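You operate a simulated robot arm through the tools that you are given. There is no shell and no other tool. Be economical: measure what you need, move in short steps, check, and stop when the job is done.

Carry out the task below with a simulated two-armed robot. There is one attempt and no reset: what you move stays moved.

TASK
Take the lid off the clear jar and lay it down on the top of table 2. Then count the green cylinders on the top of the lift table, then put as many of the cream beads from the top of the lift table on the top of table 2. Then open the teal stencil. Do these in the order given.

Only the result counts: the job must be done as asked and must still hold three seconds after the hand-in. Knocking over, shifting, dropping, spilling or breaking anything else fails it. A push-on lid holds only when it is set on centred and level and pressed home; a screw cap is set on level and turned clockwise until tight.

THE ROBOT
Two 7-joint arms with fingered hands on one trunk, on a base that drives. Base frame: it is fixed to the floor where the robot stands at the start and does not move with it; the origin is under the middle of the robot, x ahead of it, y to its left, z up; the surface under the hand at the start is at about z = 0.76. Readings come in m, degrees, newtons and seconds.
The left shoulder is at the start at [0.07, 0.169, 1.143], the right one opposite. With the tool pointing down near the work surface each hand reaches from about 0.2 to 0.68 m from the robot's upright axis, wherever it stands, measured 20 degrees to its own side. Places, roughly: cream bead [0.5, 2.75, 0.5]; green cylinder [0.5, 3, 0.5]; teal stencil [3.6, 0.2, 0.9]; top of table 2 [0.8, -0.1, 0.8]. Payload 3.4 kg a hand.
The TCP of each hand is the grasp point between the finger pads, 0.023 m short of the fingertips. In the tool frame z runs along the fingers and y along their closing line. The gripper opens to 0.116 m. The gripper's body begins 0.065 m behind the TCP. The gripper is a hand of 4 fingers: y runs from the thumb to the fingers, the wrist lies at [0, 0, -0.211] in the tool frame, and closing takes about 1.5 s.
Orientation is that of the tool frame in the base frame, as a unit quaternion [x, y, z, w]. With the fingers straight down and closing along the base's y, the tool's x points along the base's -x, its y along +y and its z along -z.

THE INTERFACE
- The arms move only by the tool send_rows. It takes "left_moves", "right_moves" or both (then of equal length, played together; a hand with none holds still); each is a list of rows, each a list of 6 numbers: the shift along the base's x, y, z in cm, then the turn, a rotation vector about the base's x, y, z in degrees. In form: [[tx, ty, tz, rx, ry, rz], ...]. A call has 1 to 8 rows; each row is the pose to reach, as a shift and turn from the pose commanded when the call began. "left_grip" and "right_grip" are, for a hand that has rows, the gripper command, from -1 (fully open) to 1 (shut), values between in proportion, set as the call begins (left out, the last holds). Rows are played at 5 a second. More than 0.05 m and 8.6 degrees between two rows, or a gripper value outside its range, and nothing of the call is played. A pose out of reach is approached as far as the arm can. The call stops where the force on the tool passes 40 N (or 10 N more than at its start, if that is more) or the arm is blocked; 0.2 s more then pass. Each finger travels about 0.153 m/s and halts on what it meets, pressing with about 27 N; the grip force reading is that of the motor and also rises with nothing between the fingers. The clock runs only during rows and for 0.2 s after the last one: add rows that repeat a pose to give the fingers time. It gives the time, the measured TCP pose, the force on the tool (base axes), the opening and the grip force at its end, in the units of the frame above (readings bear some noise), with the torque about the TCP (base axes, N m) and any sound that the robot's microphone picked up, and new pictures: "views" is both (left out), scene, wrist or none (wrist: the cameras of the hands that moved).
- Cameras (640 x 400 px; columns grow to the right, rows downward): "scene" is now at [0.1242, -0.0004, 1.382]; the picture's right is [-0.10, -1.00, 0.00], its down [-0.57, 0.06, -0.82] and it looks along [0.82, -0.08, -0.57] (base axes); focal length 278 px, centre (320, 200). "left" rides on the left gripper at [-0.069, 0.001, -0.09] in its tool frame; the picture's right is [-0.01, -1.00, 0.00], its down [0.79, -0.01, -0.61] and it looks along [0.61, -0.01, 0.79] (tool axes); focal length 251 px, centre (320, 200). "right" rides on the right gripper at [0.069, 0.001, -0.09] in its tool frame; the picture's right is [-0.01, 1.00, 0.00], its down [-0.80, -0.01, -0.61] and it looks along [-0.61, 0.00, 0.80] (tool axes); focal length 251 px, centre (320, 200). There is no depth. A picture from a camera that has moved, and an enlarged one, comes with that camera's place and axes in the base frame and with its lens. The place of the scene camera against the robot may be out by one fixed shift of up to 0.025 m in any direction.
- lift_body(by): slides the trunk up (or, below 0, down) by that many m; the arms and the scene camera ride with it, the base frame stays. It gives what a move gives, with no picture.
- drive_base(legs): drives the robot by 1 to 6 legs, each [ahead, left, turn to the left] in m, m and degrees, along the robot's own axes; the way and the turn of a leg run together, so that a leg with both is an arc; at most 1.5 m and 180 degrees a leg. The arms and the cameras ride along, it lands a little off, and it stops where it bumps. It gives what a move gives, and a new picture of the scene camera.
- finger_targets(finger1, finger2, finger3, thumb_bend, hand): sets how far each is bent, from 0 (flat) to 1 (curled in); at 0.3 the hand is open as for a grip, at 0.7 the pads meet at the TCP. One left out holds its place. A second passes; each finger stops where it meets its share of the squeeze, and holds until it gets a number again. A gripper value or a shape takes the hand back. It gives what a move gives, with no picture; readings hold the bend of each and the force on the fingers (four entries, about 0 where the hand has none), thumb and palm.
- preshape(shape, hand): the hand has 4 fingers and takes this shape, open, in about a second: jaw (thumb against the fingers, like two jaws); tri (thumb and two fingers); tip (a fingertip pinch); poke (one finger out to press); point (the index stretched); flat (the hand flat); cup (the hand cupped); fist (a fist). The gripper value then closes the fingers along that shape, each until it touches; the sizes above hold for jaw. It gives what a move gives, with no picture.
- head_to(pan, tilt): turns the head with the scene camera to pan (to the left, within 86 degrees either way) and tilt (down, from -29 to 69), counted from straight ahead of the robot. It gives what a move gives, and a new picture of the scene camera.
- enlarge(camera, box): a new picture of the part [left, top, right, bottom] of that camera's present view, enlarged. The clock stands still meanwhile.
- close_job(): hands the job in; it is judged then, once.

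Work in short steps. Places have to be worked out from the pictures, the camera data and where the tool is seen: move nearer, look again, correct. Check each grasp and each placing, and mend what went wrong. You have 165 turns and 260 pictures in all, those below and enlarged ones among them. Open the grippers and draw the arms clear of the work before you hand the job in, unless the task says otherwise; then end with one line.

The tools are called after "Call:" by a JSON object that holds its "method" and its "body". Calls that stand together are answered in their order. send_rows: Moves the arms, as the interface text tells. Its arguments: {"type":"object","properties":{"left_moves":{"type":"array","items":{"type":"array","items":{"type":"number"}}},"left_grip":{"type":"number"},"right_moves":{"type":"array","items":{"type":"array","items":{"type":"number"}}},"right_grip":{"type":"number"},"views":{"type":"string","enum":["both","scene","wrist","none"]}},"required":[]} The other tools are called the same way: lift_body (by) slides the trunk up or down; preshape (shape, hand) gives the hand a shape; finger_targets (finger1, finger2, finger3, thumb_bend, hand) moves the fingers one by one; drive_base (legs) drives the base; head_to (pan, tilt) turns the head that bears the scene camera; enlarge (camera, box) takes an enlarged picture of a part of a camera's view; close_job () hands the job in.

At the start:

```text
time_s: 0.0
left_tool_pos: [0.5473, 0.1913, 1.0314]
left_tool_rot: [0.0, 1.0, 0.0, 0.001]
left_ft_force: [-0.4, 0.2, -0.2]
left_torque: [-0.01, 0.02, -0.02]
left_grip_width: 0.1157
left_finger_force: 0.1
left_shape: jaw
left_bend: [0.3, 0.3, 0.3, 0.3]
left_finger forces: [0.0, 0.1, 0.0, 0.1, 0.1, 0.1]
right_tool_pos: [0.5417, -0.1705, 1.0806]
right_tool_rot: [0.001, 1.0, 0.0, 0.001]
right_ft_force: [-0.4, 0.0, -0.7]
right_torque: [-0.04, -0.01, 0.0]
right_grip_width: 0.1158
right_finger_force: 0.0
right_shape: jaw
right_bend: [0.3, 0.3, 0.3, 0.3]
right_finger forces: [0.0, 0.0, 0.1, 0.0, 0.0, 0.0]
trunk travel left (down, up): [-0.65, 0.29]
robot x, y, heading: [0.002, 0.0013, -0.2]
head pan, tilt: [-5.5, 34.9]
```

scene: 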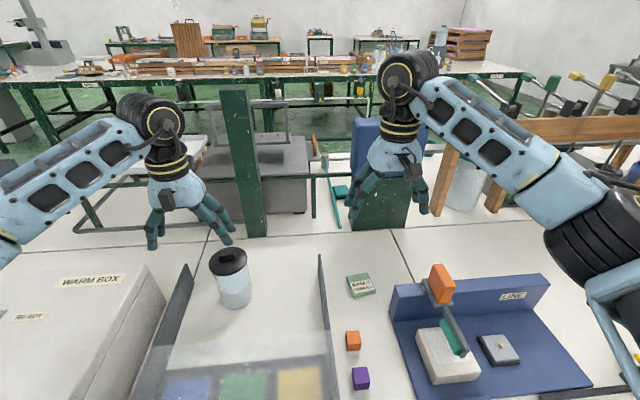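
right: 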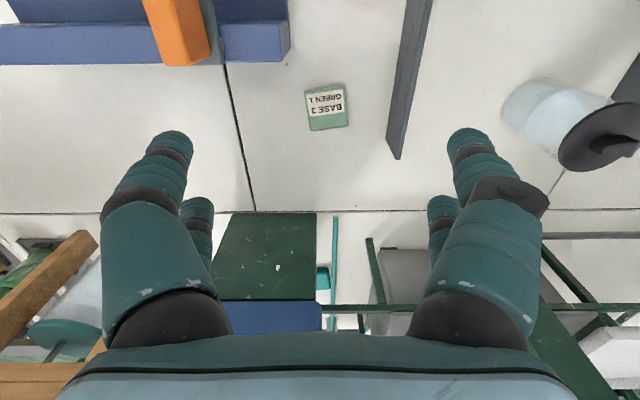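
left: 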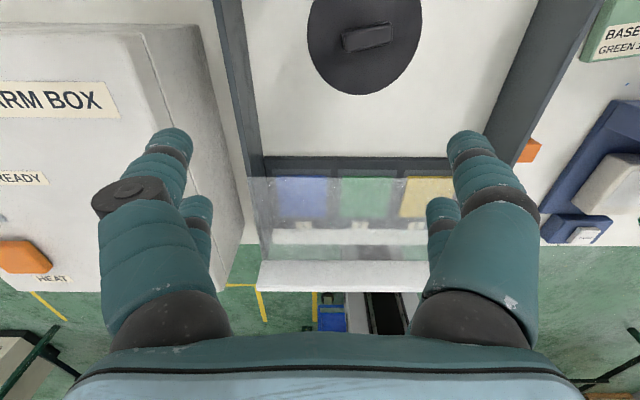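

The jar with its black lid stands near [0.6, 0.16], with the lid top near z 0.89. I'll enlarge to see the lid type and the surroundings.

Call:
{"method": "enlarge", "body": {"camera": "scene", "box": [160, 220, 400, 400]}}

Call:
{"method": "enlarge", "body": {"camera": "left", "box": [200, 0, 560, 225]}}

Call:
{"method": "head_to", "body": {"pan": 80, "tilt": 15}}

```text
2.22 times, centred on (280, 310) of scene
camera zoom: at [0.1242, -0.0004, 1.382], right [-0.1, -1.0, 0.0], down [-0.57, 0.06, -0.82], along [0.82, -0.08, -0.57], focal length 617 px, centre (409, -44)
```

zoom: 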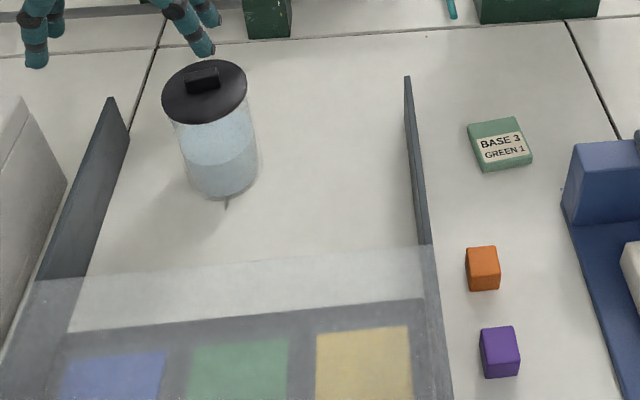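

```text
1.78 times, centred on (380, 112) of left
camera zoom: at [0.6152, 0.1922, 1.1211], right [0.01, -1.0, 0.0], down [-0.79, -0.01, 0.61], along [-0.61, -0.01, -0.79], focal length 447 px, centre (213, 356)
```

zoom: 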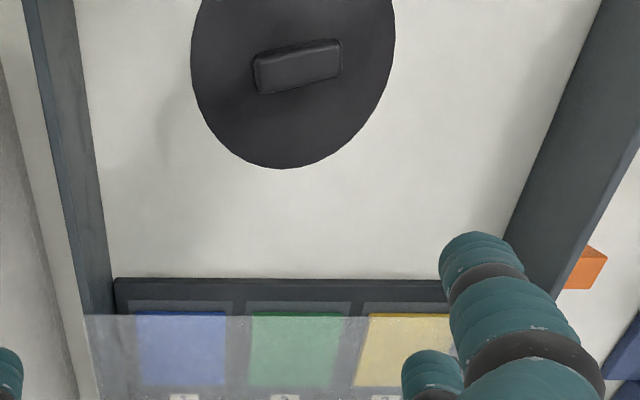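

```text
time_s: 1.6
left_tool_pos: [0.5475, 0.1903, 1.0316]
left_tool_rot: [0.0, 1.0, 0.0, 0.0]
left_ft_force: [1.1, -1.6, 0.1]
left_torque: [0.04, -0.01, 0.0]
left_grip_width: 0.1159
left_finger_force: 0.0
left_shape: jaw
left_bend: [0.3, 0.3, 0.3, 0.3]
left_finger forces: [0.0, 0.1, 0.1, 0.0, 0.1, 0.1]
right_tool_pos: [0.5429, -0.1709, 1.0811]
right_tool_rot: [0.001, 1.0, 0.0, 0.002]
right_ft_force: [0.2, 0.6, -0.2]
right_torque: [-0.01, -0.05, -0.03]
right_grip_width: 0.1163
right_finger_force: 0.0
right_shape: jaw
right_bend: [0.3, 0.3, 0.3, 0.3]
right_finger forces: [0.0, 0.0, 0.0, 0.0, 0.0, 0.1]
trunk travel left (down, up): [-0.65, 0.29]
robot x, y, heading: [0.0017, 0.0014, 0.2]
head pan, tilt: [80.0, 15.0]
camera scene: at [0.0528, 0.1001, 1.4138], right [0.98, -0.17, 0.0], down [-0.05, -0.26, -0.97], along [0.17, 0.95, -0.26], focal length 278 px, centre (320, 200)
```

scene: 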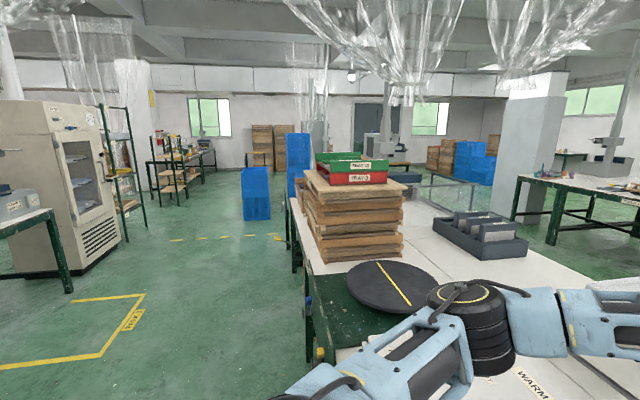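

The lid has a bar handle lying about 10° off the base y axis. I turn the left hand so its closing line is across the bar (about -80°) and move above the lid, looking back at it with the head.

Call:
{"method": "send_rows", "body": {"left_moves": [[0, 0, 1, 0, 0, -8], [1, 0, 2, 0, 0, -16], [2, -1, 2, 0, 0, -24], [3, -1, 2, 0, 0, -32], [3, -1, 2, 0, 0, -40], [3, -1, 2, 0, 0, -48], [3, -1, 2, 0, 0, -56], [3, -1, 2, 0, 0, -64]], "views": "none"}}

Call:
{"method": "send_rows", "body": {"left_moves": [[0, 0, 0, 0, 0, -8], [0, 0, 0, 0, 0, -16], [0, 0, 0, 0, 0, -16]], "views": "wrist"}}

Call:
{"method": "head_to", "body": {"pan": 10, "tilt": 40}}

```text
time_s: 3.4
left_tool_pos: [0.5778, 0.1806, 1.0511]
left_tool_rot: [0.531, 0.848, 0.001, -0.001]
left_ft_force: [0.2, -0.3, 0.2]
left_torque: [0.0, 0.02, 0.0]
left_grip_width: 0.116
left_finger_force: 0.1
left_shape: jaw
left_bend: [0.3, 0.3, 0.3, 0.3]
left_finger forces: [0.0, 0.0, 0.0, 0.0, 0.1, 0.0]
right_tool_pos: [0.5421, -0.171, 1.0817]
right_tool_rot: [0.0, 1.0, 0.0, 0.001]
right_ft_force: [-0.7, -0.1, 0.0]
right_torque: [-0.02, 0.02, -0.03]
right_grip_width: 0.1157
right_finger_force: 0.1
right_shape: jaw
right_bend: [0.3, 0.3, 0.3, 0.3]
right_finger forces: [0.1, 0.0, 0.0, 0.0, 0.1, 0.0]
trunk travel left (down, up): [-0.65, 0.29]
robot x, y, heading: [0.0019, 0.0004, 0.2]
head pan, tilt: [80.0, 15.0]
```

```text
time_s: 4.2
left_tool_pos: [0.5775, 0.1822, 1.0518]
left_tool_rot: [0.643, 0.766, 0.0, 0.0]
left_ft_force: [-0.8, 0.2, -0.1]
left_torque: [-0.02, 0.0, 0.0]
left_grip_width: 0.1161
left_finger_force: 0.1
left_shape: jaw
left_bend: [0.3, 0.3, 0.3, 0.3]
left_finger forces: [0.1, 0.0, 0.0, 0.2, 0.0, 0.0]
right_tool_pos: [0.542, -0.1704, 1.0813]
right_tool_rot: [0.001, 1.0, 0.0, 0.001]
right_ft_force: [0.2, -0.4, 0.4]
right_torque: [0.0, -0.01, 0.01]
right_grip_width: 0.116
right_finger_force: 0.0
right_shape: jaw
right_bend: [0.3, 0.3, 0.3, 0.3]
right_finger forces: [0.0, 0.0, 0.1, 0.0, 0.1, 0.0]
trunk travel left (down, up): [-0.65, 0.29]
robot x, y, heading: [-0.0009, 0.0002, -0.0]
head pan, tilt: [80.0, 15.0]
camera left: at [0.5893, 0.1143, 1.1415], right [-0.98, -0.18, 0.0], down [-0.14, 0.78, 0.61], along [-0.11, 0.6, -0.79], focal length 251 px, centre (320, 200)
```

left: 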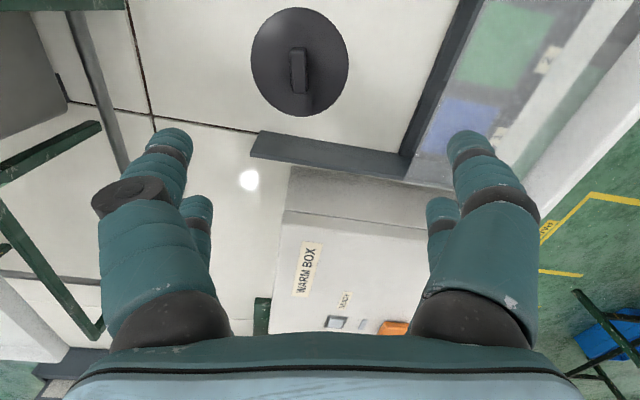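

```text
time_s: 5.6
left_tool_pos: [0.5789, 0.1807, 1.0508]
left_tool_rot: [0.642, 0.766, 0.0, 0.0]
left_ft_force: [0.0, 0.2, 0.7]
left_torque: [0.0, -0.05, 0.0]
left_grip_width: 0.1158
left_finger_force: 0.2
left_shape: jaw
left_bend: [0.3, 0.3, 0.3, 0.3]
left_finger forces: [0.0, 0.1, 0.0, 0.0, 0.0, 0.0]
right_tool_pos: [0.5427, -0.1719, 1.0799]
right_tool_rot: [0.001, 1.0, 0.0, 0.001]
right_ft_force: [-0.5, -0.1, -0.2]
right_torque: [-0.01, -0.01, 0.02]
right_grip_width: 0.1159
right_finger_force: 0.1
right_shape: jaw
right_bend: [0.3, 0.3, 0.3, 0.3]
right_finger forces: [0.0, 0.0, 0.0, 0.1, 0.0, 0.0]
trunk travel left (down, up): [-0.65, 0.29]
robot x, y, heading: [-0.0004, 0.002, -0.1]
head pan, tilt: [10.0, 40.0]
camera scene: at [0.1202, 0.0229, 1.3743], right [0.17, -0.98, 0.0], down [-0.63, -0.11, -0.77], along [0.75, 0.13, -0.64], focal length 278 px, centre (320, 200)
```

scene: 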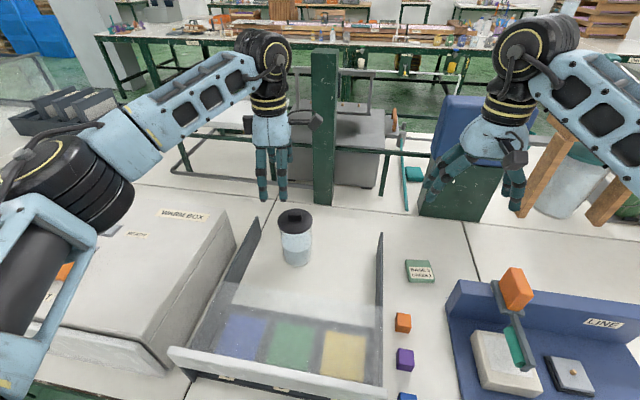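

Triangulated, the handle top is at about [0.5985, 0.158, 0.91]. I move above it with the fingers part closed and lower to z 0.965 to look.

Call:
{"method": "send_rows", "body": {"left_moves": [[1, -1.2, 0, 0, 0, 0], [2, -2.3, -2, 0, 0, 0], [2, -2.3, -5, 0, 0, 0], [2, -2.3, -8.5, 0, 0, 0], [2, -2.3, -8.5, 0, 0, 0], [2, -2.3, -8.5, 0, 0, 0]], "left_grip": 0.2, "views": "both"}}

Call:
{"method": "enlarge", "body": {"camera": "left", "box": [160, 0, 480, 200]}}

Call:
{"method": "enlarge", "body": {"camera": "scene", "box": [220, 130, 380, 280]}}

```text
time_s: 7.0
left_tool_pos: [0.5994, 0.1584, 0.9652]
left_tool_rot: [0.643, 0.766, 0.0, 0.0]
left_ft_force: [-0.7, 1.0, 0.6]
left_torque: [-0.01, 0.04, 0.0]
left_grip_width: 0.0466
left_finger_force: 0.1
left_shape: jaw
left_bend: [0.73, 0.73, 0.73, 0.77]
left_finger forces: [0.1, 0.0, 0.0, 0.1, 0.0, 0.1]
right_tool_pos: [0.5418, -0.1724, 1.0816]
right_tool_rot: [0.001, 1.0, 0.0, 0.001]
right_ft_force: [-0.4, -0.1, -0.8]
right_torque: [0.0, 0.0, 0.0]
right_grip_width: 0.116
right_finger_force: 0.0
right_shape: jaw
right_bend: [0.3, 0.3, 0.3, 0.3]
right_finger forces: [0.0, 0.1, 0.0, 0.0, 0.0, 0.0]
trunk travel left (down, up): [-0.65, 0.29]
robot x, y, heading: [0.0031, 0.0013, -0.2]
head pan, tilt: [10.0, 40.0]
camera scene: at [0.1202, 0.0231, 1.3742], right [0.17, -0.98, 0.0], down [-0.63, -0.11, -0.77], along [0.75, 0.13, -0.64], focal length 278 px, centre (320, 200)
camera left: at [0.6107, 0.0912, 1.0557], right [-0.98, -0.18, 0.0], down [-0.14, 0.78, 0.61], along [-0.11, 0.6, -0.79], focal length 251 px, centre (320, 200)
```

scene: 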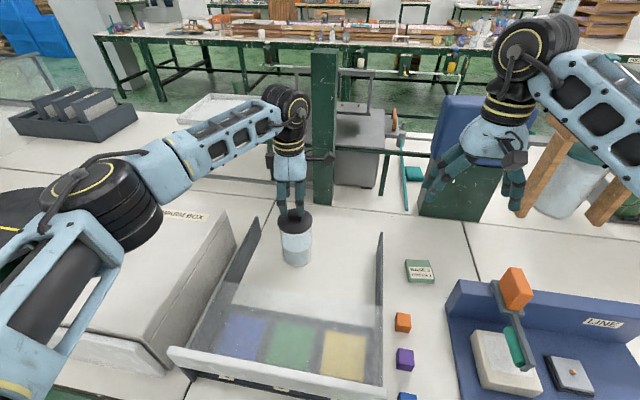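
left: 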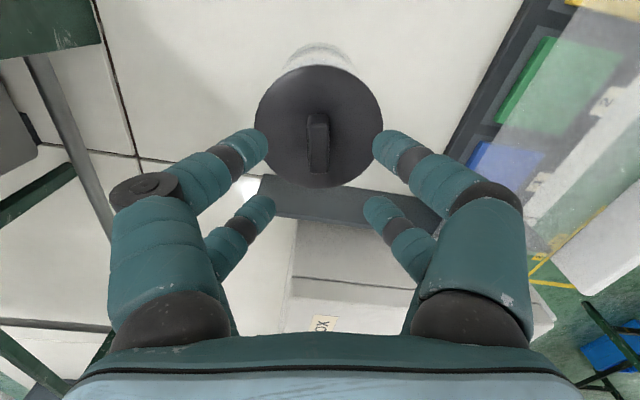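

```text
2.00 times, centred on (320, 100) of left
camera zoom: at [0.6107, 0.0912, 1.0557], right [-0.98, -0.18, 0.0], down [-0.14, 0.78, 0.61], along [-0.11, 0.6, -0.79], focal length 503 px, centre (320, 400)
```

zoom: 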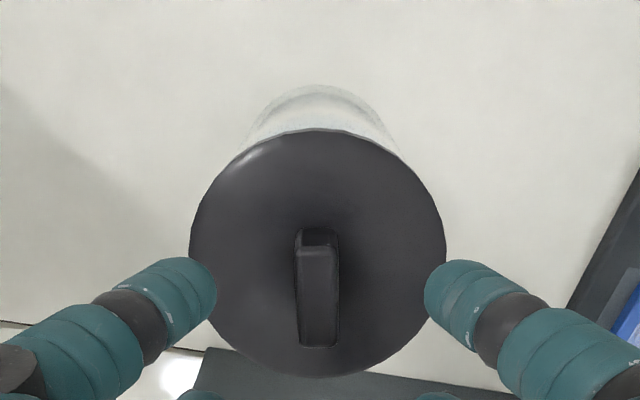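

```text
2.67 times, centred on (300, 205) of scene
camera zoom: at [0.1202, 0.0231, 1.3742], right [0.17, -0.98, 0.0], down [-0.63, -0.11, -0.77], along [0.75, 0.13, -0.64], focal length 741 px, centre (373, 187)
```

zoom: 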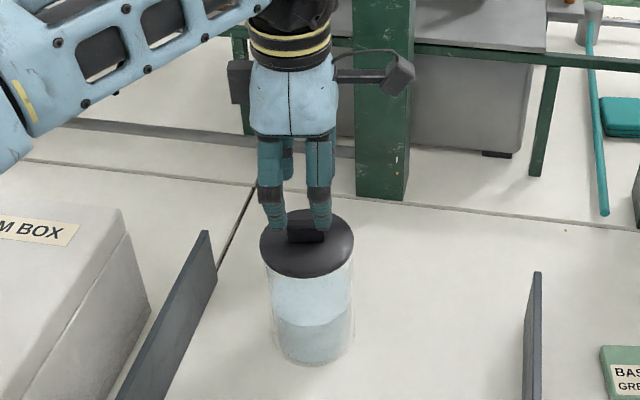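

The handle sits centred between the fingers and aligned with them. I descend to TCP z 0.922 and close on the bar.

Call:
{"method": "send_rows", "body": {"left_moves": [[0, 0.1, -2, 0, 0, 0], [0, 0.1, -3.5, 0, 0, 0], [0, 0.1, -4.3, 0, 0, 0]], "left_grip": 0.2, "views": "none"}}

Call:
{"method": "send_rows", "body": {"left_moves": [[0, 0, 0, 0, 0, 0], [0, 0, 0, 0, 0, 0], [0, 0, 0, 0, 0, 0], [0, 0, 0, 0, 0, 0], [0, 0, 0, 0, 0, 0], [0, 0, 0, 0, 0, 0]], "left_grip": 1, "views": "both"}}

```text
time_s: 7.8
left_tool_pos: [0.5975, 0.1594, 0.9235]
left_tool_rot: [0.643, 0.766, 0.0, -0.001]
left_ft_force: [0.2, 0.4, -0.8]
left_torque: [0.01, 0.01, -0.04]
left_grip_width: 0.0467
left_finger_force: 0.0
left_shape: jaw
left_bend: [0.73, 0.73, 0.73, 0.77]
left_finger forces: [0.0, 0.1, 0.1, 0.0, 0.0, 0.1]
right_tool_pos: [0.5424, -0.172, 1.0798]
right_tool_rot: [0.001, 1.0, 0.0, 0.0]
right_ft_force: [0.7, -0.1, -0.2]
right_torque: [-0.05, 0.04, 0.02]
right_grip_width: 0.1156
right_finger_force: 0.1
right_shape: jaw
right_bend: [0.3, 0.3, 0.3, 0.3]
right_finger forces: [0.0, 0.0, 0.0, 0.0, 0.0, 0.0]
trunk travel left (down, up): [-0.65, 0.29]
robot x, y, heading: [0.0, -0.0009, -0.3]
head pan, tilt: [10.0, 40.0]
```

```text
time_s: 9.2
left_tool_pos: [0.5965, 0.1598, 0.9233]
left_tool_rot: [0.643, 0.766, 0.0, 0.0]
left_ft_force: [-0.1, 0.0, -0.6]
left_torque: [0.05, 0.01, -0.01]
left_grip_width: 0.0038
left_finger_force: 26.9
left_shape: jaw
left_bend: [0.72, 0.74, 0.72, 0.71]
left_finger forces: [26.9, 0.0, 0.1, 0.0, 24.1, 0.0]
right_tool_pos: [0.5425, -0.1711, 1.0798]
right_tool_rot: [0.001, 1.0, 0.0, 0.001]
right_ft_force: [-0.1, 0.1, 0.2]
right_torque: [0.02, 0.0, -0.01]
right_grip_width: 0.1162
right_finger_force: 0.1
right_shape: jaw
right_bend: [0.3, 0.3, 0.3, 0.3]
right_finger forces: [0.0, 0.0, 0.1, 0.1, 0.1, 0.0]
trunk travel left (down, up): [-0.65, 0.29]
robot x, y, heading: [0.0021, -0.002, 0.1]
head pan, tilt: [10.0, 40.0]
heard: snap
camera scene: at [0.1203, 0.0229, 1.3742], right [0.17, -0.98, 0.0], down [-0.63, -0.11, -0.77], along [0.75, 0.13, -0.64], focal length 278 px, centre (320, 200)
camera left: at [0.6082, 0.0925, 1.0134], right [-0.98, -0.18, 0.0], down [-0.14, 0.78, 0.61], along [-0.11, 0.6, -0.79], focal length 251 px, centre (320, 200)
```

scene: 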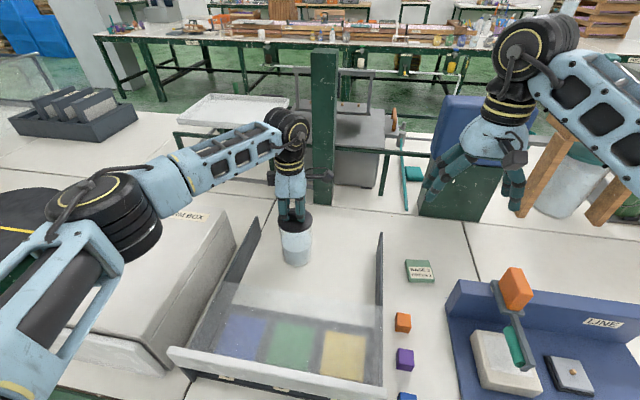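
left: 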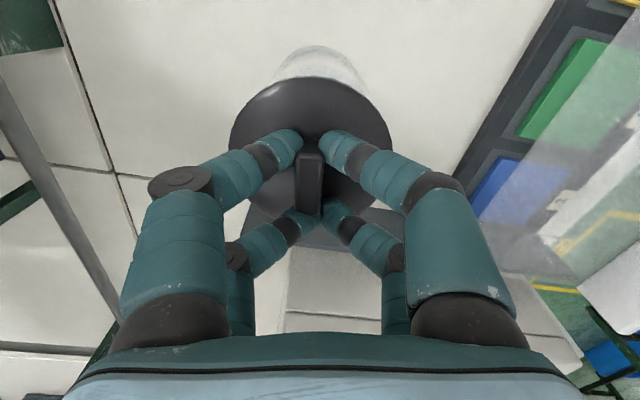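

A snap was heard and the width reads only 4 mm, so I check the grasp closely before lifting.

Call:
{"method": "enlarge", "body": {"camera": "left", "box": [220, 60, 420, 260]}}

Call:
{"method": "enlarge", "body": {"camera": "scene", "box": [250, 170, 340, 280]}}

```text
2.00 times, centred on (320, 160) of left
camera zoom: at [0.6082, 0.0925, 1.0134], right [-0.98, -0.18, 0.0], down [-0.14, 0.78, 0.61], along [-0.11, 0.6, -0.79], focal length 503 px, centre (320, 280)
```

zoom: 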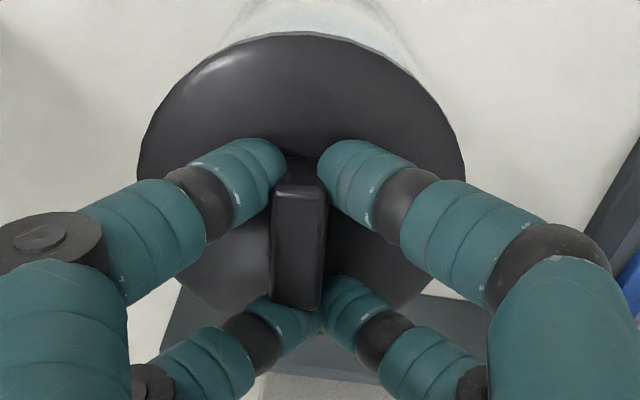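

```text
3.64 times, centred on (295, 225) of scene
camera zoom: at [0.1203, 0.0229, 1.3742], right [0.17, -0.98, 0.0], down [-0.63, -0.11, -0.77], along [0.75, 0.13, -0.64], focal length 1010 px, centre (411, 109)
```

zoom: 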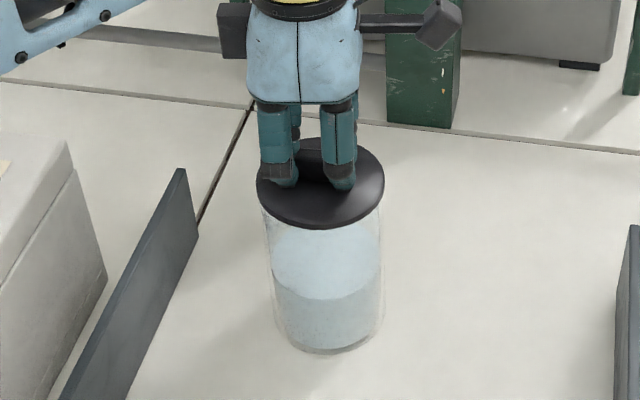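

The fingers touch only near the ends of the bar. I test with a very small lift and watch the force.

Call:
{"method": "send_rows", "body": {"left_moves": [[0, 0, 0.3, 0, 0, 0], [0, 0, 0.6, 0, 0, 0], [0, 0, 1.0, 0, 0, 0]], "views": "wrist"}}

Call:
{"method": "enlarge", "body": {"camera": "scene", "box": [250, 170, 340, 280]}}

```text
time_s: 10.0
left_tool_pos: [0.5986, 0.1595, 0.9343]
left_tool_rot: [0.642, 0.766, 0.0, 0.0]
left_ft_force: [0.0, -0.3, 0.2]
left_torque: [0.01, 0.04, 0.0]
left_grip_width: 0.0039
left_finger_force: 27.1
left_shape: jaw
left_bend: [0.72, 0.74, 0.72, 0.71]
left_finger forces: [26.9, 0.0, 0.1, 0.0, 24.1, 0.0]
right_tool_pos: [0.5416, -0.1706, 1.0804]
right_tool_rot: [0.001, 1.0, 0.0, 0.001]
right_ft_force: [-0.7, -0.1, -0.2]
right_torque: [0.0, 0.0, 0.03]
right_grip_width: 0.1158
right_finger_force: 0.1
right_shape: jaw
right_bend: [0.3, 0.3, 0.3, 0.3]
right_finger forces: [0.1, 0.0, 0.0, 0.1, 0.0, 0.0]
trunk travel left (down, up): [-0.65, 0.29]
robot x, y, heading: [0.0025, -0.0022, -0.0]
head pan, tilt: [10.0, 40.0]
camera left: at [0.6085, 0.0923, 1.0232], right [-0.98, -0.18, 0.0], down [-0.15, 0.78, 0.61], along [-0.11, 0.6, -0.79], focal length 251 px, centre (320, 200)
```

left: 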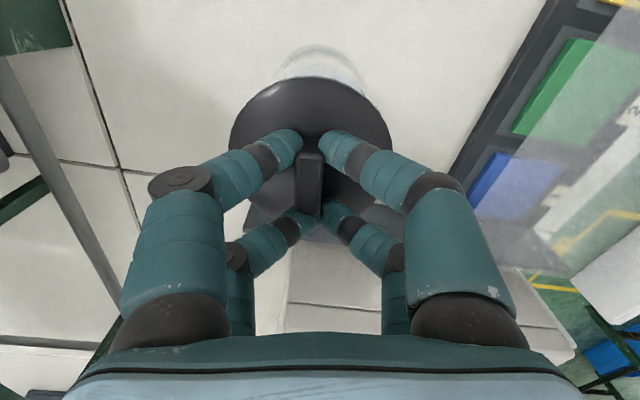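

```text
3.64 times, centred on (295, 225) of scene
camera zoom: at [0.1202, 0.0228, 1.3742], right [0.17, -0.98, 0.0], down [-0.63, -0.11, -0.77], along [0.75, 0.13, -0.64], focal length 1010 px, centre (411, 109)
```

zoom: 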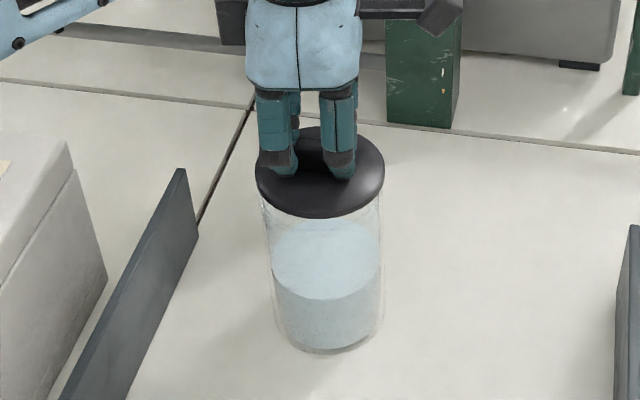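

The lid came off and rides with the hand, while the jar stayed put. I lift it well clear and carry it toward an open stretch of table at about [0.645, 0.02].

Call:
{"method": "send_rows", "body": {"left_moves": [[0, 0, 3, 0, 0, 0], [0, 0, 6, 0, 0, 0], [0, 0, 9, 0, 0, 0], [1, -3, 9, 0, 0, 0], [2, -6, 9, 0, 0, 0], [3, -9, 9, 0, 0, 0], [4, -12, 9, 0, 0, 0], [4.8, -14, 9, 0, 0, 0]], "views": "both"}}

```text
time_s: 11.8
left_tool_pos: [0.6085, 0.0353, 1.0134]
left_tool_rot: [0.642, 0.767, 0.001, 0.0]
left_ft_force: [-0.6, -0.4, 0.0]
left_torque: [-0.01, -0.01, 0.01]
left_grip_width: 0.0035
left_finger_force: 26.7
left_shape: jaw
left_bend: [0.72, 0.74, 0.72, 0.71]
left_finger forces: [26.6, 0.0, 0.1, 0.1, 24.0, 0.0]
left hand out of reach, approached as far as the arm can: row 6, 7, 8
right_tool_pos: [0.5415, -0.173, 1.0807]
right_tool_rot: [0.002, 1.0, -0.001, 0.001]
right_ft_force: [-0.3, -1.0, -0.1]
right_torque: [-0.02, 0.01, 0.0]
right_grip_width: 0.116
right_finger_force: 0.1
right_shape: jaw
right_bend: [0.3, 0.3, 0.3, 0.3]
right_finger forces: [0.0, 0.0, 0.0, 0.0, 0.0, 0.0]
trunk travel left (down, up): [-0.65, 0.29]
robot x, y, heading: [-0.0007, 0.0006, 0.1]
head pan, tilt: [10.0, 40.0]
camera scene: at [0.1202, 0.0219, 1.3743], right [0.17, -0.98, 0.0], down [-0.63, -0.11, -0.77], along [0.75, 0.13, -0.64], focal length 278 px, centre (320, 200)
camera left: at [0.6197, -0.0313, 1.1036], right [-0.98, -0.18, 0.0], down [-0.15, 0.78, 0.61], along [-0.11, 0.6, -0.79], focal length 251 px, centre (320, 200)
```

scene: 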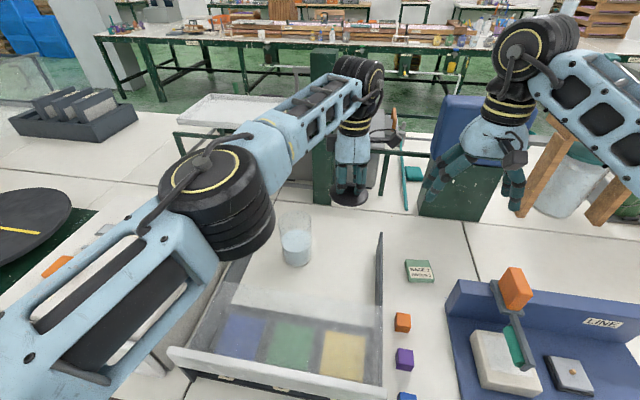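
left: 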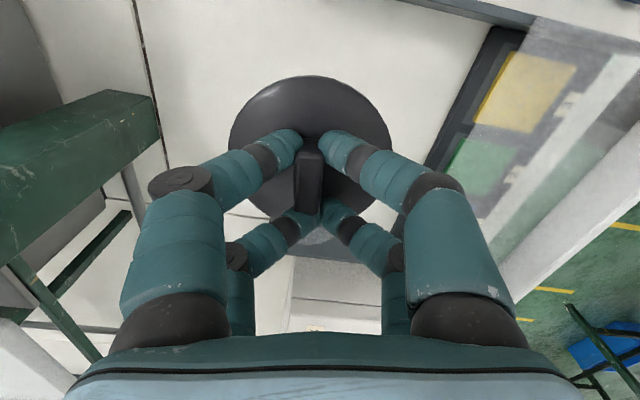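

The arm is at its reach limit, but the spot at about [0.605, 0.03] is clear table. I descend there, pulling the command back slightly.

Call:
{"method": "send_rows", "body": {"left_moves": [[-3.5, 0.8, 0, 0, 0, 0], [-3.5, 0.8, -4, 0, 0, 0], [-3.5, 0.8, -8, 0, 0, 0], [-3.5, 0.8, -12, 0, 0, 0], [-3.5, 0.8, -16, 0, 0, 0], [-3.5, 0.8, -18, 0, 0, 0], [-3.5, 0.8, -18, 0, 0, 0]], "views": "both"}}

```text
time_s: 13.4
left_tool_pos: [0.5743, 0.0425, 0.8346]
left_tool_rot: [0.643, 0.766, 0.0, 0.0]
left_ft_force: [-0.3, -0.1, 0.2]
left_torque: [0.0, -0.03, -0.01]
left_grip_width: 0.0035
left_finger_force: 26.4
left_shape: jaw
left_bend: [0.72, 0.74, 0.72, 0.71]
left_finger forces: [25.8, 0.0, 0.1, 0.1, 24.0, 0.0]
right_tool_pos: [0.5416, -0.1705, 1.0804]
right_tool_rot: [0.001, 1.0, 0.0, 0.001]
right_ft_force: [0.2, 0.4, -0.9]
right_torque: [-0.01, 0.01, 0.0]
right_grip_width: 0.1157
right_finger_force: 0.0
right_shape: jaw
right_bend: [0.3, 0.3, 0.3, 0.3]
right_finger forces: [0.1, 0.0, 0.1, 0.1, 0.0, 0.0]
trunk travel left (down, up): [-0.65, 0.29]
robot x, y, heading: [-0.0024, 0.0025, -0.1]
head pan, tilt: [10.0, 40.0]
camera scene: at [0.1201, 0.0229, 1.3743], right [0.17, -0.98, 0.0], down [-0.63, -0.11, -0.77], along [0.75, 0.13, -0.64], focal length 278 px, centre (320, 200)
camera left: at [0.5848, -0.025, 0.9253], right [-0.98, -0.18, 0.0], down [-0.15, 0.78, 0.61], along [-0.11, 0.6, -0.79], focal length 251 px, centre (320, 200)
```

scene: 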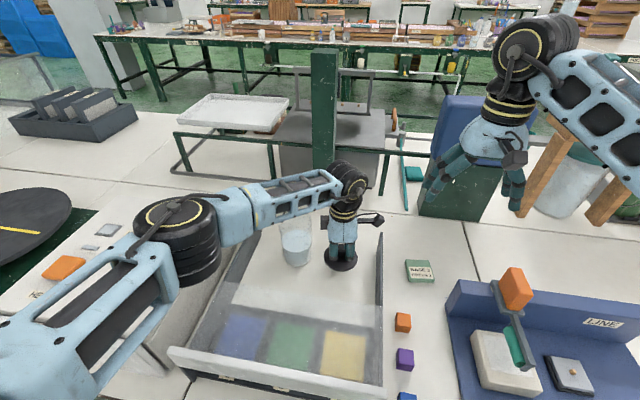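
left: 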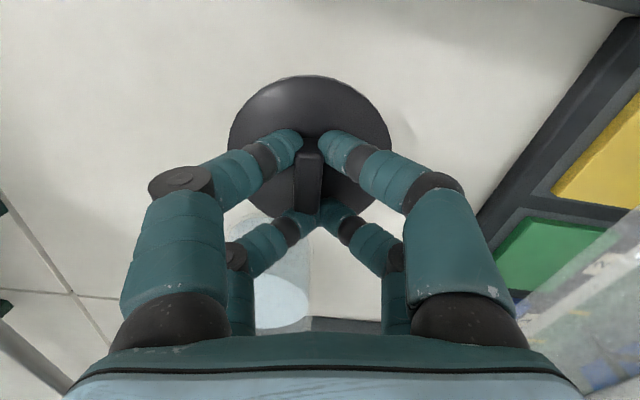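

The command was clamped, so I'm at x 0.574. I shift +3 cm in x and -2 cm in y, away from the jar, then lower gently.

Call:
{"method": "send_rows", "body": {"left_moves": [[1.5, -1, 0, 0, 0, 0], [3.2, -2, 0, 0, 0, 0], [3.2, -2, -1, 0, 0, 0], [3.2, -2, -2, 0, 0, 0], [3.2, -2, -2.5, 0, 0, 0]], "views": "wrist"}}

Call:
{"method": "enlarge", "body": {"camera": "scene", "box": [250, 170, 410, 300]}}

```text
time_s: 14.6
left_tool_pos: [0.5979, 0.0258, 0.8229]
left_tool_rot: [0.643, 0.766, 0.001, -0.001]
left_ft_force: [0.7, 0.4, 0.3]
left_torque: [-0.03, 0.01, -0.02]
left_grip_width: 0.0039
left_finger_force: 27.2
left_shape: jaw
left_bend: [0.72, 0.74, 0.72, 0.71]
left_finger forces: [25.6, 0.0, 0.0, 0.0, 23.9, 0.1]
left hand out of reach, approached as far as the arm can: row 2, 3, 4, 5
right_tool_pos: [0.5436, -0.1717, 1.0796]
right_tool_rot: [0.0, 1.0, 0.0, 0.001]
right_ft_force: [0.0, -0.1, 0.0]
right_torque: [-0.01, 0.0, -0.01]
right_grip_width: 0.1158
right_finger_force: 0.1
right_shape: jaw
right_bend: [0.3, 0.3, 0.3, 0.3]
right_finger forces: [0.0, 0.0, 0.0, 0.0, 0.0, 0.1]
trunk travel left (down, up): [-0.65, 0.29]
robot x, y, heading: [-0.0011, -0.0003, -0.1]
head pan, tilt: [10.0, 40.0]
camera left: at [0.6094, -0.0416, 0.9125], right [-0.98, -0.18, 0.0], down [-0.14, 0.78, 0.61], along [-0.11, 0.6, -0.8], focal length 251 px, centre (320, 200)
```

left: 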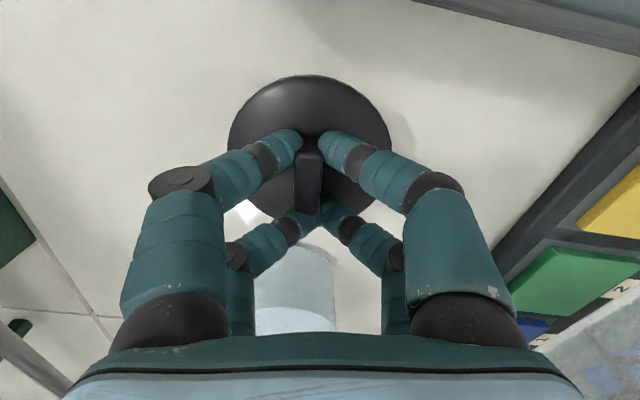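

```text
3.08 times, centred on (330, 235) of scene
camera zoom: at [0.1204, 0.023, 1.3742], right [0.17, -0.98, 0.0], down [-0.63, -0.11, -0.77], along [0.75, 0.13, -0.64], focal length 854 px, centre (289, 92)
```

zoom: 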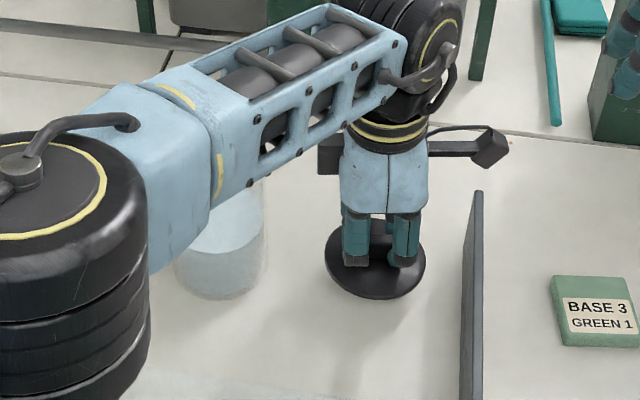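

Position is fine at [0.598, 0.026]. I lower in small steps until contact with the table.

Call:
{"method": "send_rows", "body": {"left_moves": [[-0.3, 0, -0.5, 0, 0, 0], [-0.3, 0, -1.0, 0, 0, 0], [-0.3, 0, -1.4, 0, 0, 0], [-0.3, 0, -1.4, 0, 0, 0]], "views": "wrist"}}

Call:
{"method": "enlarge", "body": {"camera": "scene", "box": [250, 170, 410, 300]}}

```text
time_s: 15.6
left_tool_pos: [0.5948, 0.0253, 0.8082]
left_tool_rot: [0.643, 0.766, 0.001, 0.0]
left_ft_force: [0.5, 0.0, -0.4]
left_torque: [-0.01, 0.01, 0.0]
left_grip_width: 0.0039
left_finger_force: 26.6
left_shape: jaw
left_bend: [0.72, 0.74, 0.72, 0.71]
left_finger forces: [25.4, 0.0, 0.0, 0.1, 23.8, 0.0]
right_tool_pos: [0.5421, -0.1707, 1.0801]
right_tool_rot: [0.001, 1.0, 0.0, 0.0]
right_ft_force: [0.4, -0.4, 0.5]
right_torque: [0.0, 0.01, -0.01]
right_grip_width: 0.1158
right_finger_force: 0.1
right_shape: jaw
right_bend: [0.3, 0.3, 0.3, 0.3]
right_finger forces: [0.0, 0.0, 0.0, 0.1, 0.0, 0.1]
trunk travel left (down, up): [-0.65, 0.29]
robot x, y, heading: [0.0002, 0.0023, 0.1]
head pan, tilt: [10.0, 40.0]
camera left: at [0.606, -0.0419, 0.8983], right [-0.98, -0.18, 0.0], down [-0.14, 0.78, 0.61], along [-0.11, 0.6, -0.79], focal length 251 px, centre (320, 200)
```

left: 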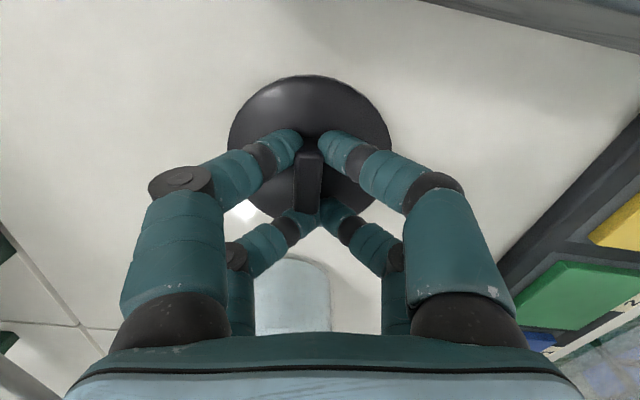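

```text
3.08 times, centred on (330, 235) of scene
camera zoom: at [0.1203, 0.0231, 1.3742], right [0.17, -0.98, 0.0], down [-0.63, -0.11, -0.77], along [0.75, 0.13, -0.64], focal length 854 px, centre (289, 92)
```

zoom: 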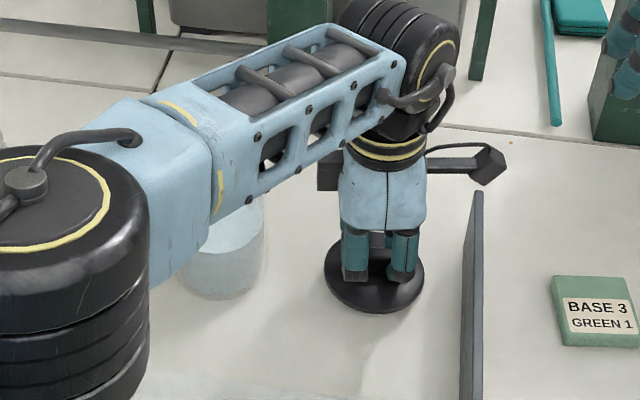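

No contact yet, though the shadow is closing in under the lid. I lower further in small steps.

Call:
{"method": "send_rows", "body": {"left_moves": [[0, 0, -0.4, 0, 0, 0], [0, 0, -0.8, 0, 0, 0], [0, 0, -1.2, 0, 0, 0], [0, 0, -1.2, 0, 0, 0]], "views": "none"}}

Call:
{"method": "enlarge", "body": {"camera": "scene", "box": [250, 170, 410, 300]}}

```text
time_s: 16.6
left_tool_pos: [0.591, 0.0244, 0.7963]
left_tool_rot: [0.642, 0.766, 0.0, 0.0]
left_ft_force: [0.6, 1.3, 4.6]
left_torque: [-0.16, -0.13, 0.05]
left_grip_width: 0.0038
left_finger_force: 27.4
left_shape: jaw
left_bend: [0.72, 0.74, 0.72, 0.71]
left_finger forces: [27.6, 0.0, 0.0, 0.0, 24.4, 0.1]
right_tool_pos: [0.5411, -0.1709, 1.0809]
right_tool_rot: [0.0, 1.0, 0.0, 0.001]
right_ft_force: [0.2, -0.4, -0.1]
right_torque: [0.0, 0.03, 0.04]
right_grip_width: 0.116
right_finger_force: 0.1
right_shape: jaw
right_bend: [0.3, 0.3, 0.3, 0.3]
right_finger forces: [0.0, 0.0, 0.1, 0.1, 0.0, 0.1]
trunk travel left (down, up): [-0.65, 0.29]
robot x, y, heading: [-0.0024, 0.0025, -0.2]
head pan, tilt: [10.0, 40.0]
```

```text
3.08 times, centred on (330, 235) of scene
camera zoom: at [0.1196, 0.0229, 1.3744], right [0.17, -0.98, 0.0], down [-0.63, -0.11, -0.77], along [0.75, 0.13, -0.64], focal length 854 px, centre (289, 92)
```

zoom: 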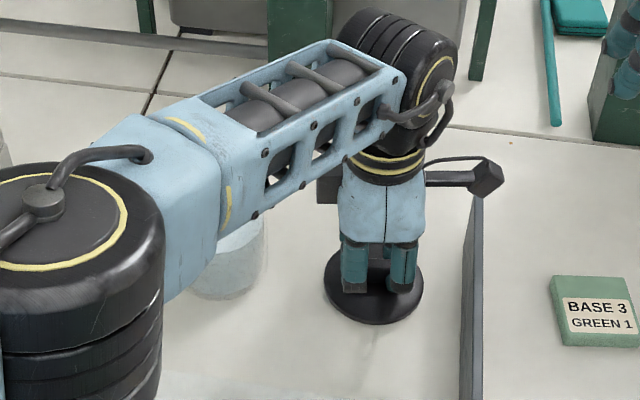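

Contact with the table at 4.6 N. I open the fingers part way and rise straight up.

Call:
{"method": "send_rows", "body": {"left_moves": [[0, 0, 0, 0, 0, 0], [0, 0, 0, 0, 0, 0], [0, 0, 0, 0, 0, 0], [0, 0, 2, 0, 0, 0], [0, 0, 5, 0, 0, 0], [0, 0, 9, 0, 0, 0], [0, 0, 13, 0, 0, 0], [0, 0, 17, 0, 0, 0]], "left_grip": 0.2, "views": "both"}}

```text
time_s: 18.4
left_tool_pos: [0.592, 0.0217, 0.9664]
left_tool_rot: [0.643, 0.766, 0.0, 0.0]
left_ft_force: [0.2, 0.2, -0.3]
left_torque: [0.01, 0.01, -0.01]
left_grip_width: 0.046
left_finger_force: 0.0
left_shape: jaw
left_bend: [0.73, 0.73, 0.73, 0.77]
left_finger forces: [0.0, 0.0, 0.0, 0.0, 0.0, 0.1]
right_tool_pos: [0.5411, -0.1714, 1.0814]
right_tool_rot: [0.001, 1.0, 0.0, 0.001]
right_ft_force: [0.3, 0.4, 0.6]
right_torque: [0.01, 0.01, 0.01]
right_grip_width: 0.116
right_finger_force: 0.0
right_shape: jaw
right_bend: [0.3, 0.3, 0.3, 0.3]
right_finger forces: [0.1, 0.0, 0.1, 0.0, 0.1, 0.0]
trunk travel left (down, up): [-0.65, 0.29]
robot x, y, heading: [0.0051, 0.0008, -0.2]
head pan, tilt: [10.0, 40.0]
camera scene: at [0.1195, 0.0225, 1.3743], right [0.17, -0.98, 0.0], down [-0.63, -0.11, -0.77], along [0.75, 0.13, -0.64], focal length 278 px, centre (320, 200)
camera left: at [0.603, -0.0453, 1.0568], right [-0.98, -0.18, 0.0], down [-0.14, 0.78, 0.61], along [-0.11, 0.6, -0.79], focal length 251 px, centre (320, 200)
```

scene: 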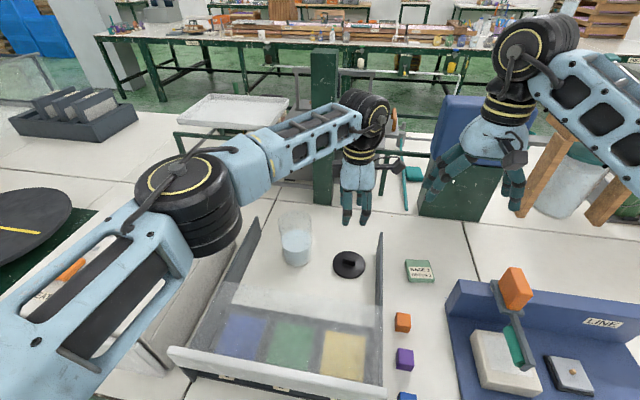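
left: 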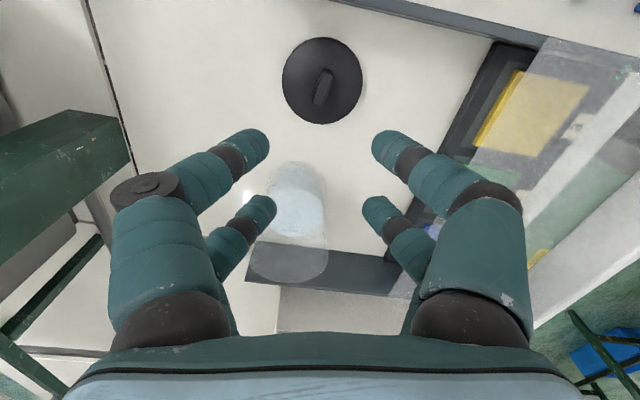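

The lid lies on the table and the jar stands undisturbed. Now I retract both arms high and close to the body for driving, and turn the left hand back.

Call:
{"method": "send_rows", "body": {"left_moves": [[0, 0, 4, 0, 0, 8], [0, 2, 8, 0, 0, 16], [-3, 5, 12, 0, 0, 24], [-7, 8, 15, 0, 0, 32], [-11, 11, 18, 0, 0, 40], [-15, 14, 19, 0, 0, 48], [-19, 17, 19, 0, 0, 56], [-23, 20, 19, 0, 0, 64]], "right_moves": [[0, 0, 1, 0, 0, 0], [-2, 0, 3, 0, 0, 0], [-5, 0, 5, 0, 0, 0], [-8, 0, 7, 0, 0, 0], [-11, -1, 8, 0, 0, 0], [-14, -2, 8, 0, 0, 0], [-17, -3, 8, 0, 0, 0], [-19, -4, 8, 0, 0, 0]], "left_grip": -1, "views": "none"}}

Call:
{"method": "head_to", "body": {"pan": 60, "tilt": 20}}

```text
refused: row 3 steps farther than a row can; nothing moved
```

```text
time_s: 19.6
left_tool_pos: [0.5929, 0.0222, 0.9646]
left_tool_rot: [0.642, 0.766, 0.0, 0.0]
left_ft_force: [0.3, -0.2, -0.5]
left_torque: [0.01, -0.02, -0.01]
left_grip_width: 0.046
left_finger_force: 0.1
left_shape: jaw
left_bend: [0.73, 0.73, 0.73, 0.77]
left_finger forces: [0.1, 0.0, 0.0, 0.0, 0.0, 0.0]
right_tool_pos: [0.5428, -0.1712, 1.0813]
right_tool_rot: [0.002, 1.0, -0.001, 0.001]
right_ft_force: [-0.2, 0.4, 0.3]
right_torque: [0.0, -0.01, 0.05]
right_grip_width: 0.116
right_finger_force: 0.0
right_shape: jaw
right_bend: [0.3, 0.3, 0.3, 0.3]
right_finger forces: [0.0, 0.0, 0.0, 0.0, 0.1, 0.0]
trunk travel left (down, up): [-0.65, 0.29]
robot x, y, heading: [-0.0019, 0.0016, -0.1]
head pan, tilt: [60.0, 20.0]
camera scene: at [0.0832, 0.0886, 1.4056], right [0.87, -0.5, 0.0], down [-0.17, -0.3, -0.94], along [0.47, 0.81, -0.34], focal length 278 px, centre (320, 200)
```

scene: 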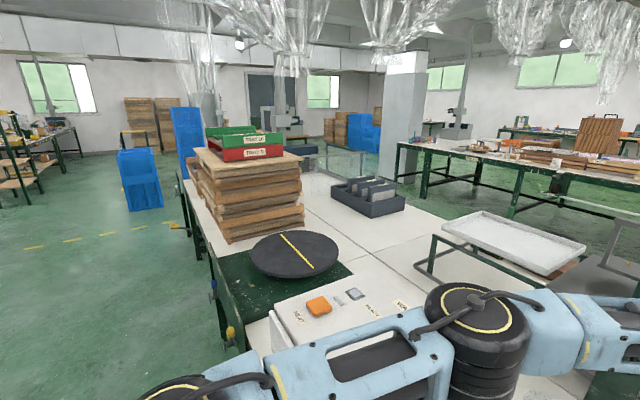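

Shorter steps: I retract both arms again within the row limits.

Call:
{"method": "send_rows", "body": {"left_moves": [[0, 0, 4, 0, 0, 8], [0, 1, 8, 0, 0, 16], [-2, 2, 11, 0, 0, 24], [-5, 4, 14, 0, 0, 32], [-8, 6, 16, 0, 0, 40], [-11, 8, 17, 0, 0, 48], [-14, 10, 18, 0, 0, 56], [-17, 12, 19, 0, 0, 64]], "right_moves": [[0, 0, 1, 0, 0, 0], [-2, 0, 3, 0, 0, 0], [-5, 0, 5, 0, 0, 0], [-8, 0, 7, 0, 0, 0], [-11, -1, 8, 0, 0, 0], [-14, -2, 8, 0, 0, 0], [-17, -3, 8, 0, 0, 0], [-19, -4, 8, 0, 0, 0]], "left_grip": -1, "views": "none"}}

Call:
{"method": "send_rows", "body": {"left_moves": [[-2, 2, 1, 0, 0, 8], [-4, 4, 1, 0, 0, 16], [-6, 7, 1, 0, 0, 16]], "views": "none"}}

Call:
{"method": "drive_base", "body": {"legs": [[-0.25, 0, 0], [0, 1.3, 0]]}}

```text
time_s: 21.4
left_tool_pos: [0.4231, 0.1459, 1.1576]
left_tool_rot: [0.138, 0.99, 0.001, 0.001]
left_ft_force: [-0.8, -1.0, 0.3]
left_torque: [0.02, -0.05, 0.02]
left_grip_width: 0.1159
left_finger_force: 0.0
left_shape: jaw
left_bend: [0.3, 0.3, 0.3, 0.3]
left_finger forces: [0.1, 0.1, 0.1, 0.0, 0.1, 0.0]
right_tool_pos: [0.349, -0.2127, 1.1635]
right_tool_rot: [0.0, 1.0, -0.001, 0.002]
right_ft_force: [-0.1, -0.7, 0.0]
right_torque: [0.0, -0.05, 0.01]
right_grip_width: 0.116
right_finger_force: 0.2
right_shape: jaw
right_bend: [0.3, 0.3, 0.3, 0.3]
right_finger forces: [0.1, 0.0, 0.0, 0.0, 0.1, 0.1]
trunk travel left (down, up): [-0.65, 0.29]
robot x, y, heading: [0.0016, -0.0017, -0.0]
head pan, tilt: [60.0, 20.0]
```

```text
time_s: 22.2
left_tool_pos: [0.364, 0.2153, 1.167]
left_tool_rot: [0.0, 1.0, -0.002, 0.0]
left_ft_force: [-0.5, -0.5, -0.3]
left_torque: [-0.02, -0.01, 0.0]
left_grip_width: 0.1158
left_finger_force: 0.0
left_shape: jaw
left_bend: [0.3, 0.3, 0.3, 0.3]
left_finger forces: [0.0, 0.0, 0.0, 0.0, 0.0, 0.0]
right_tool_pos: [0.3506, -0.2122, 1.1629]
right_tool_rot: [0.001, 1.0, -0.002, 0.001]
right_ft_force: [0.5, -0.2, 0.2]
right_torque: [-0.03, -0.02, 0.01]
right_grip_width: 0.1161
right_finger_force: 0.1
right_shape: jaw
right_bend: [0.3, 0.3, 0.3, 0.3]
right_finger forces: [0.0, 0.0, 0.0, 0.0, 0.0, 0.1]
trunk travel left (down, up): [-0.65, 0.29]
robot x, y, heading: [0.0, 0.001, 0.0]
head pan, tilt: [60.0, 20.0]
```

```text
time_s: 30.2
left_tool_pos: [0.1103, 1.5334, 1.1664]
left_tool_rot: [-0.003, 1.0, 0.0, 0.0]
left_ft_force: [0.9, 0.1, 0.5]
left_torque: [-0.02, 0.0, 0.01]
left_grip_width: 0.116
left_finger_force: 0.0
left_shape: jaw
left_bend: [0.3, 0.3, 0.3, 0.3]
left_finger forces: [0.1, 0.1, 0.0, 0.1, 0.0, 0.0]
right_tool_pos: [0.0983, 1.1059, 1.161]
right_tool_rot: [-0.002, 1.0, 0.0, 0.001]
right_ft_force: [-0.4, 0.0, 0.2]
right_torque: [0.01, 0.01, 0.0]
right_grip_width: 0.1162
right_finger_force: 0.1
right_shape: jaw
right_bend: [0.3, 0.3, 0.3, 0.3]
right_finger forces: [0.0, 0.1, 0.1, 0.0, 0.0, 0.1]
trunk travel left (down, up): [-0.65, 0.29]
robot x, y, heading: [-0.2544, 1.3194, 0.5]
head pan, tilt: [60.0, 20.0]
camera scene: at [-0.1714, 1.4066, 1.4057], right [0.87, -0.49, 0.0], down [-0.17, -0.3, -0.94], along [0.46, 0.82, -0.34], focal length 278 px, centre (320, 200)
```

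scene: 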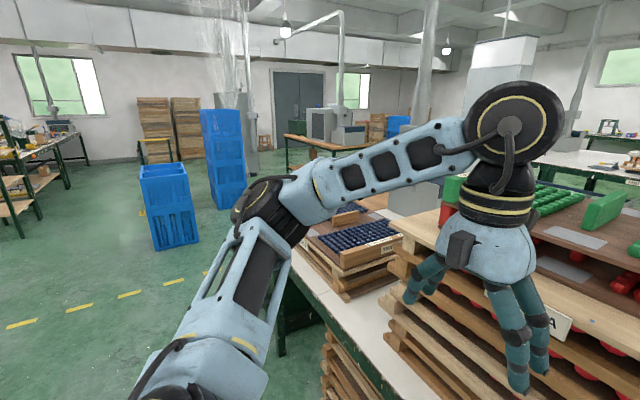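

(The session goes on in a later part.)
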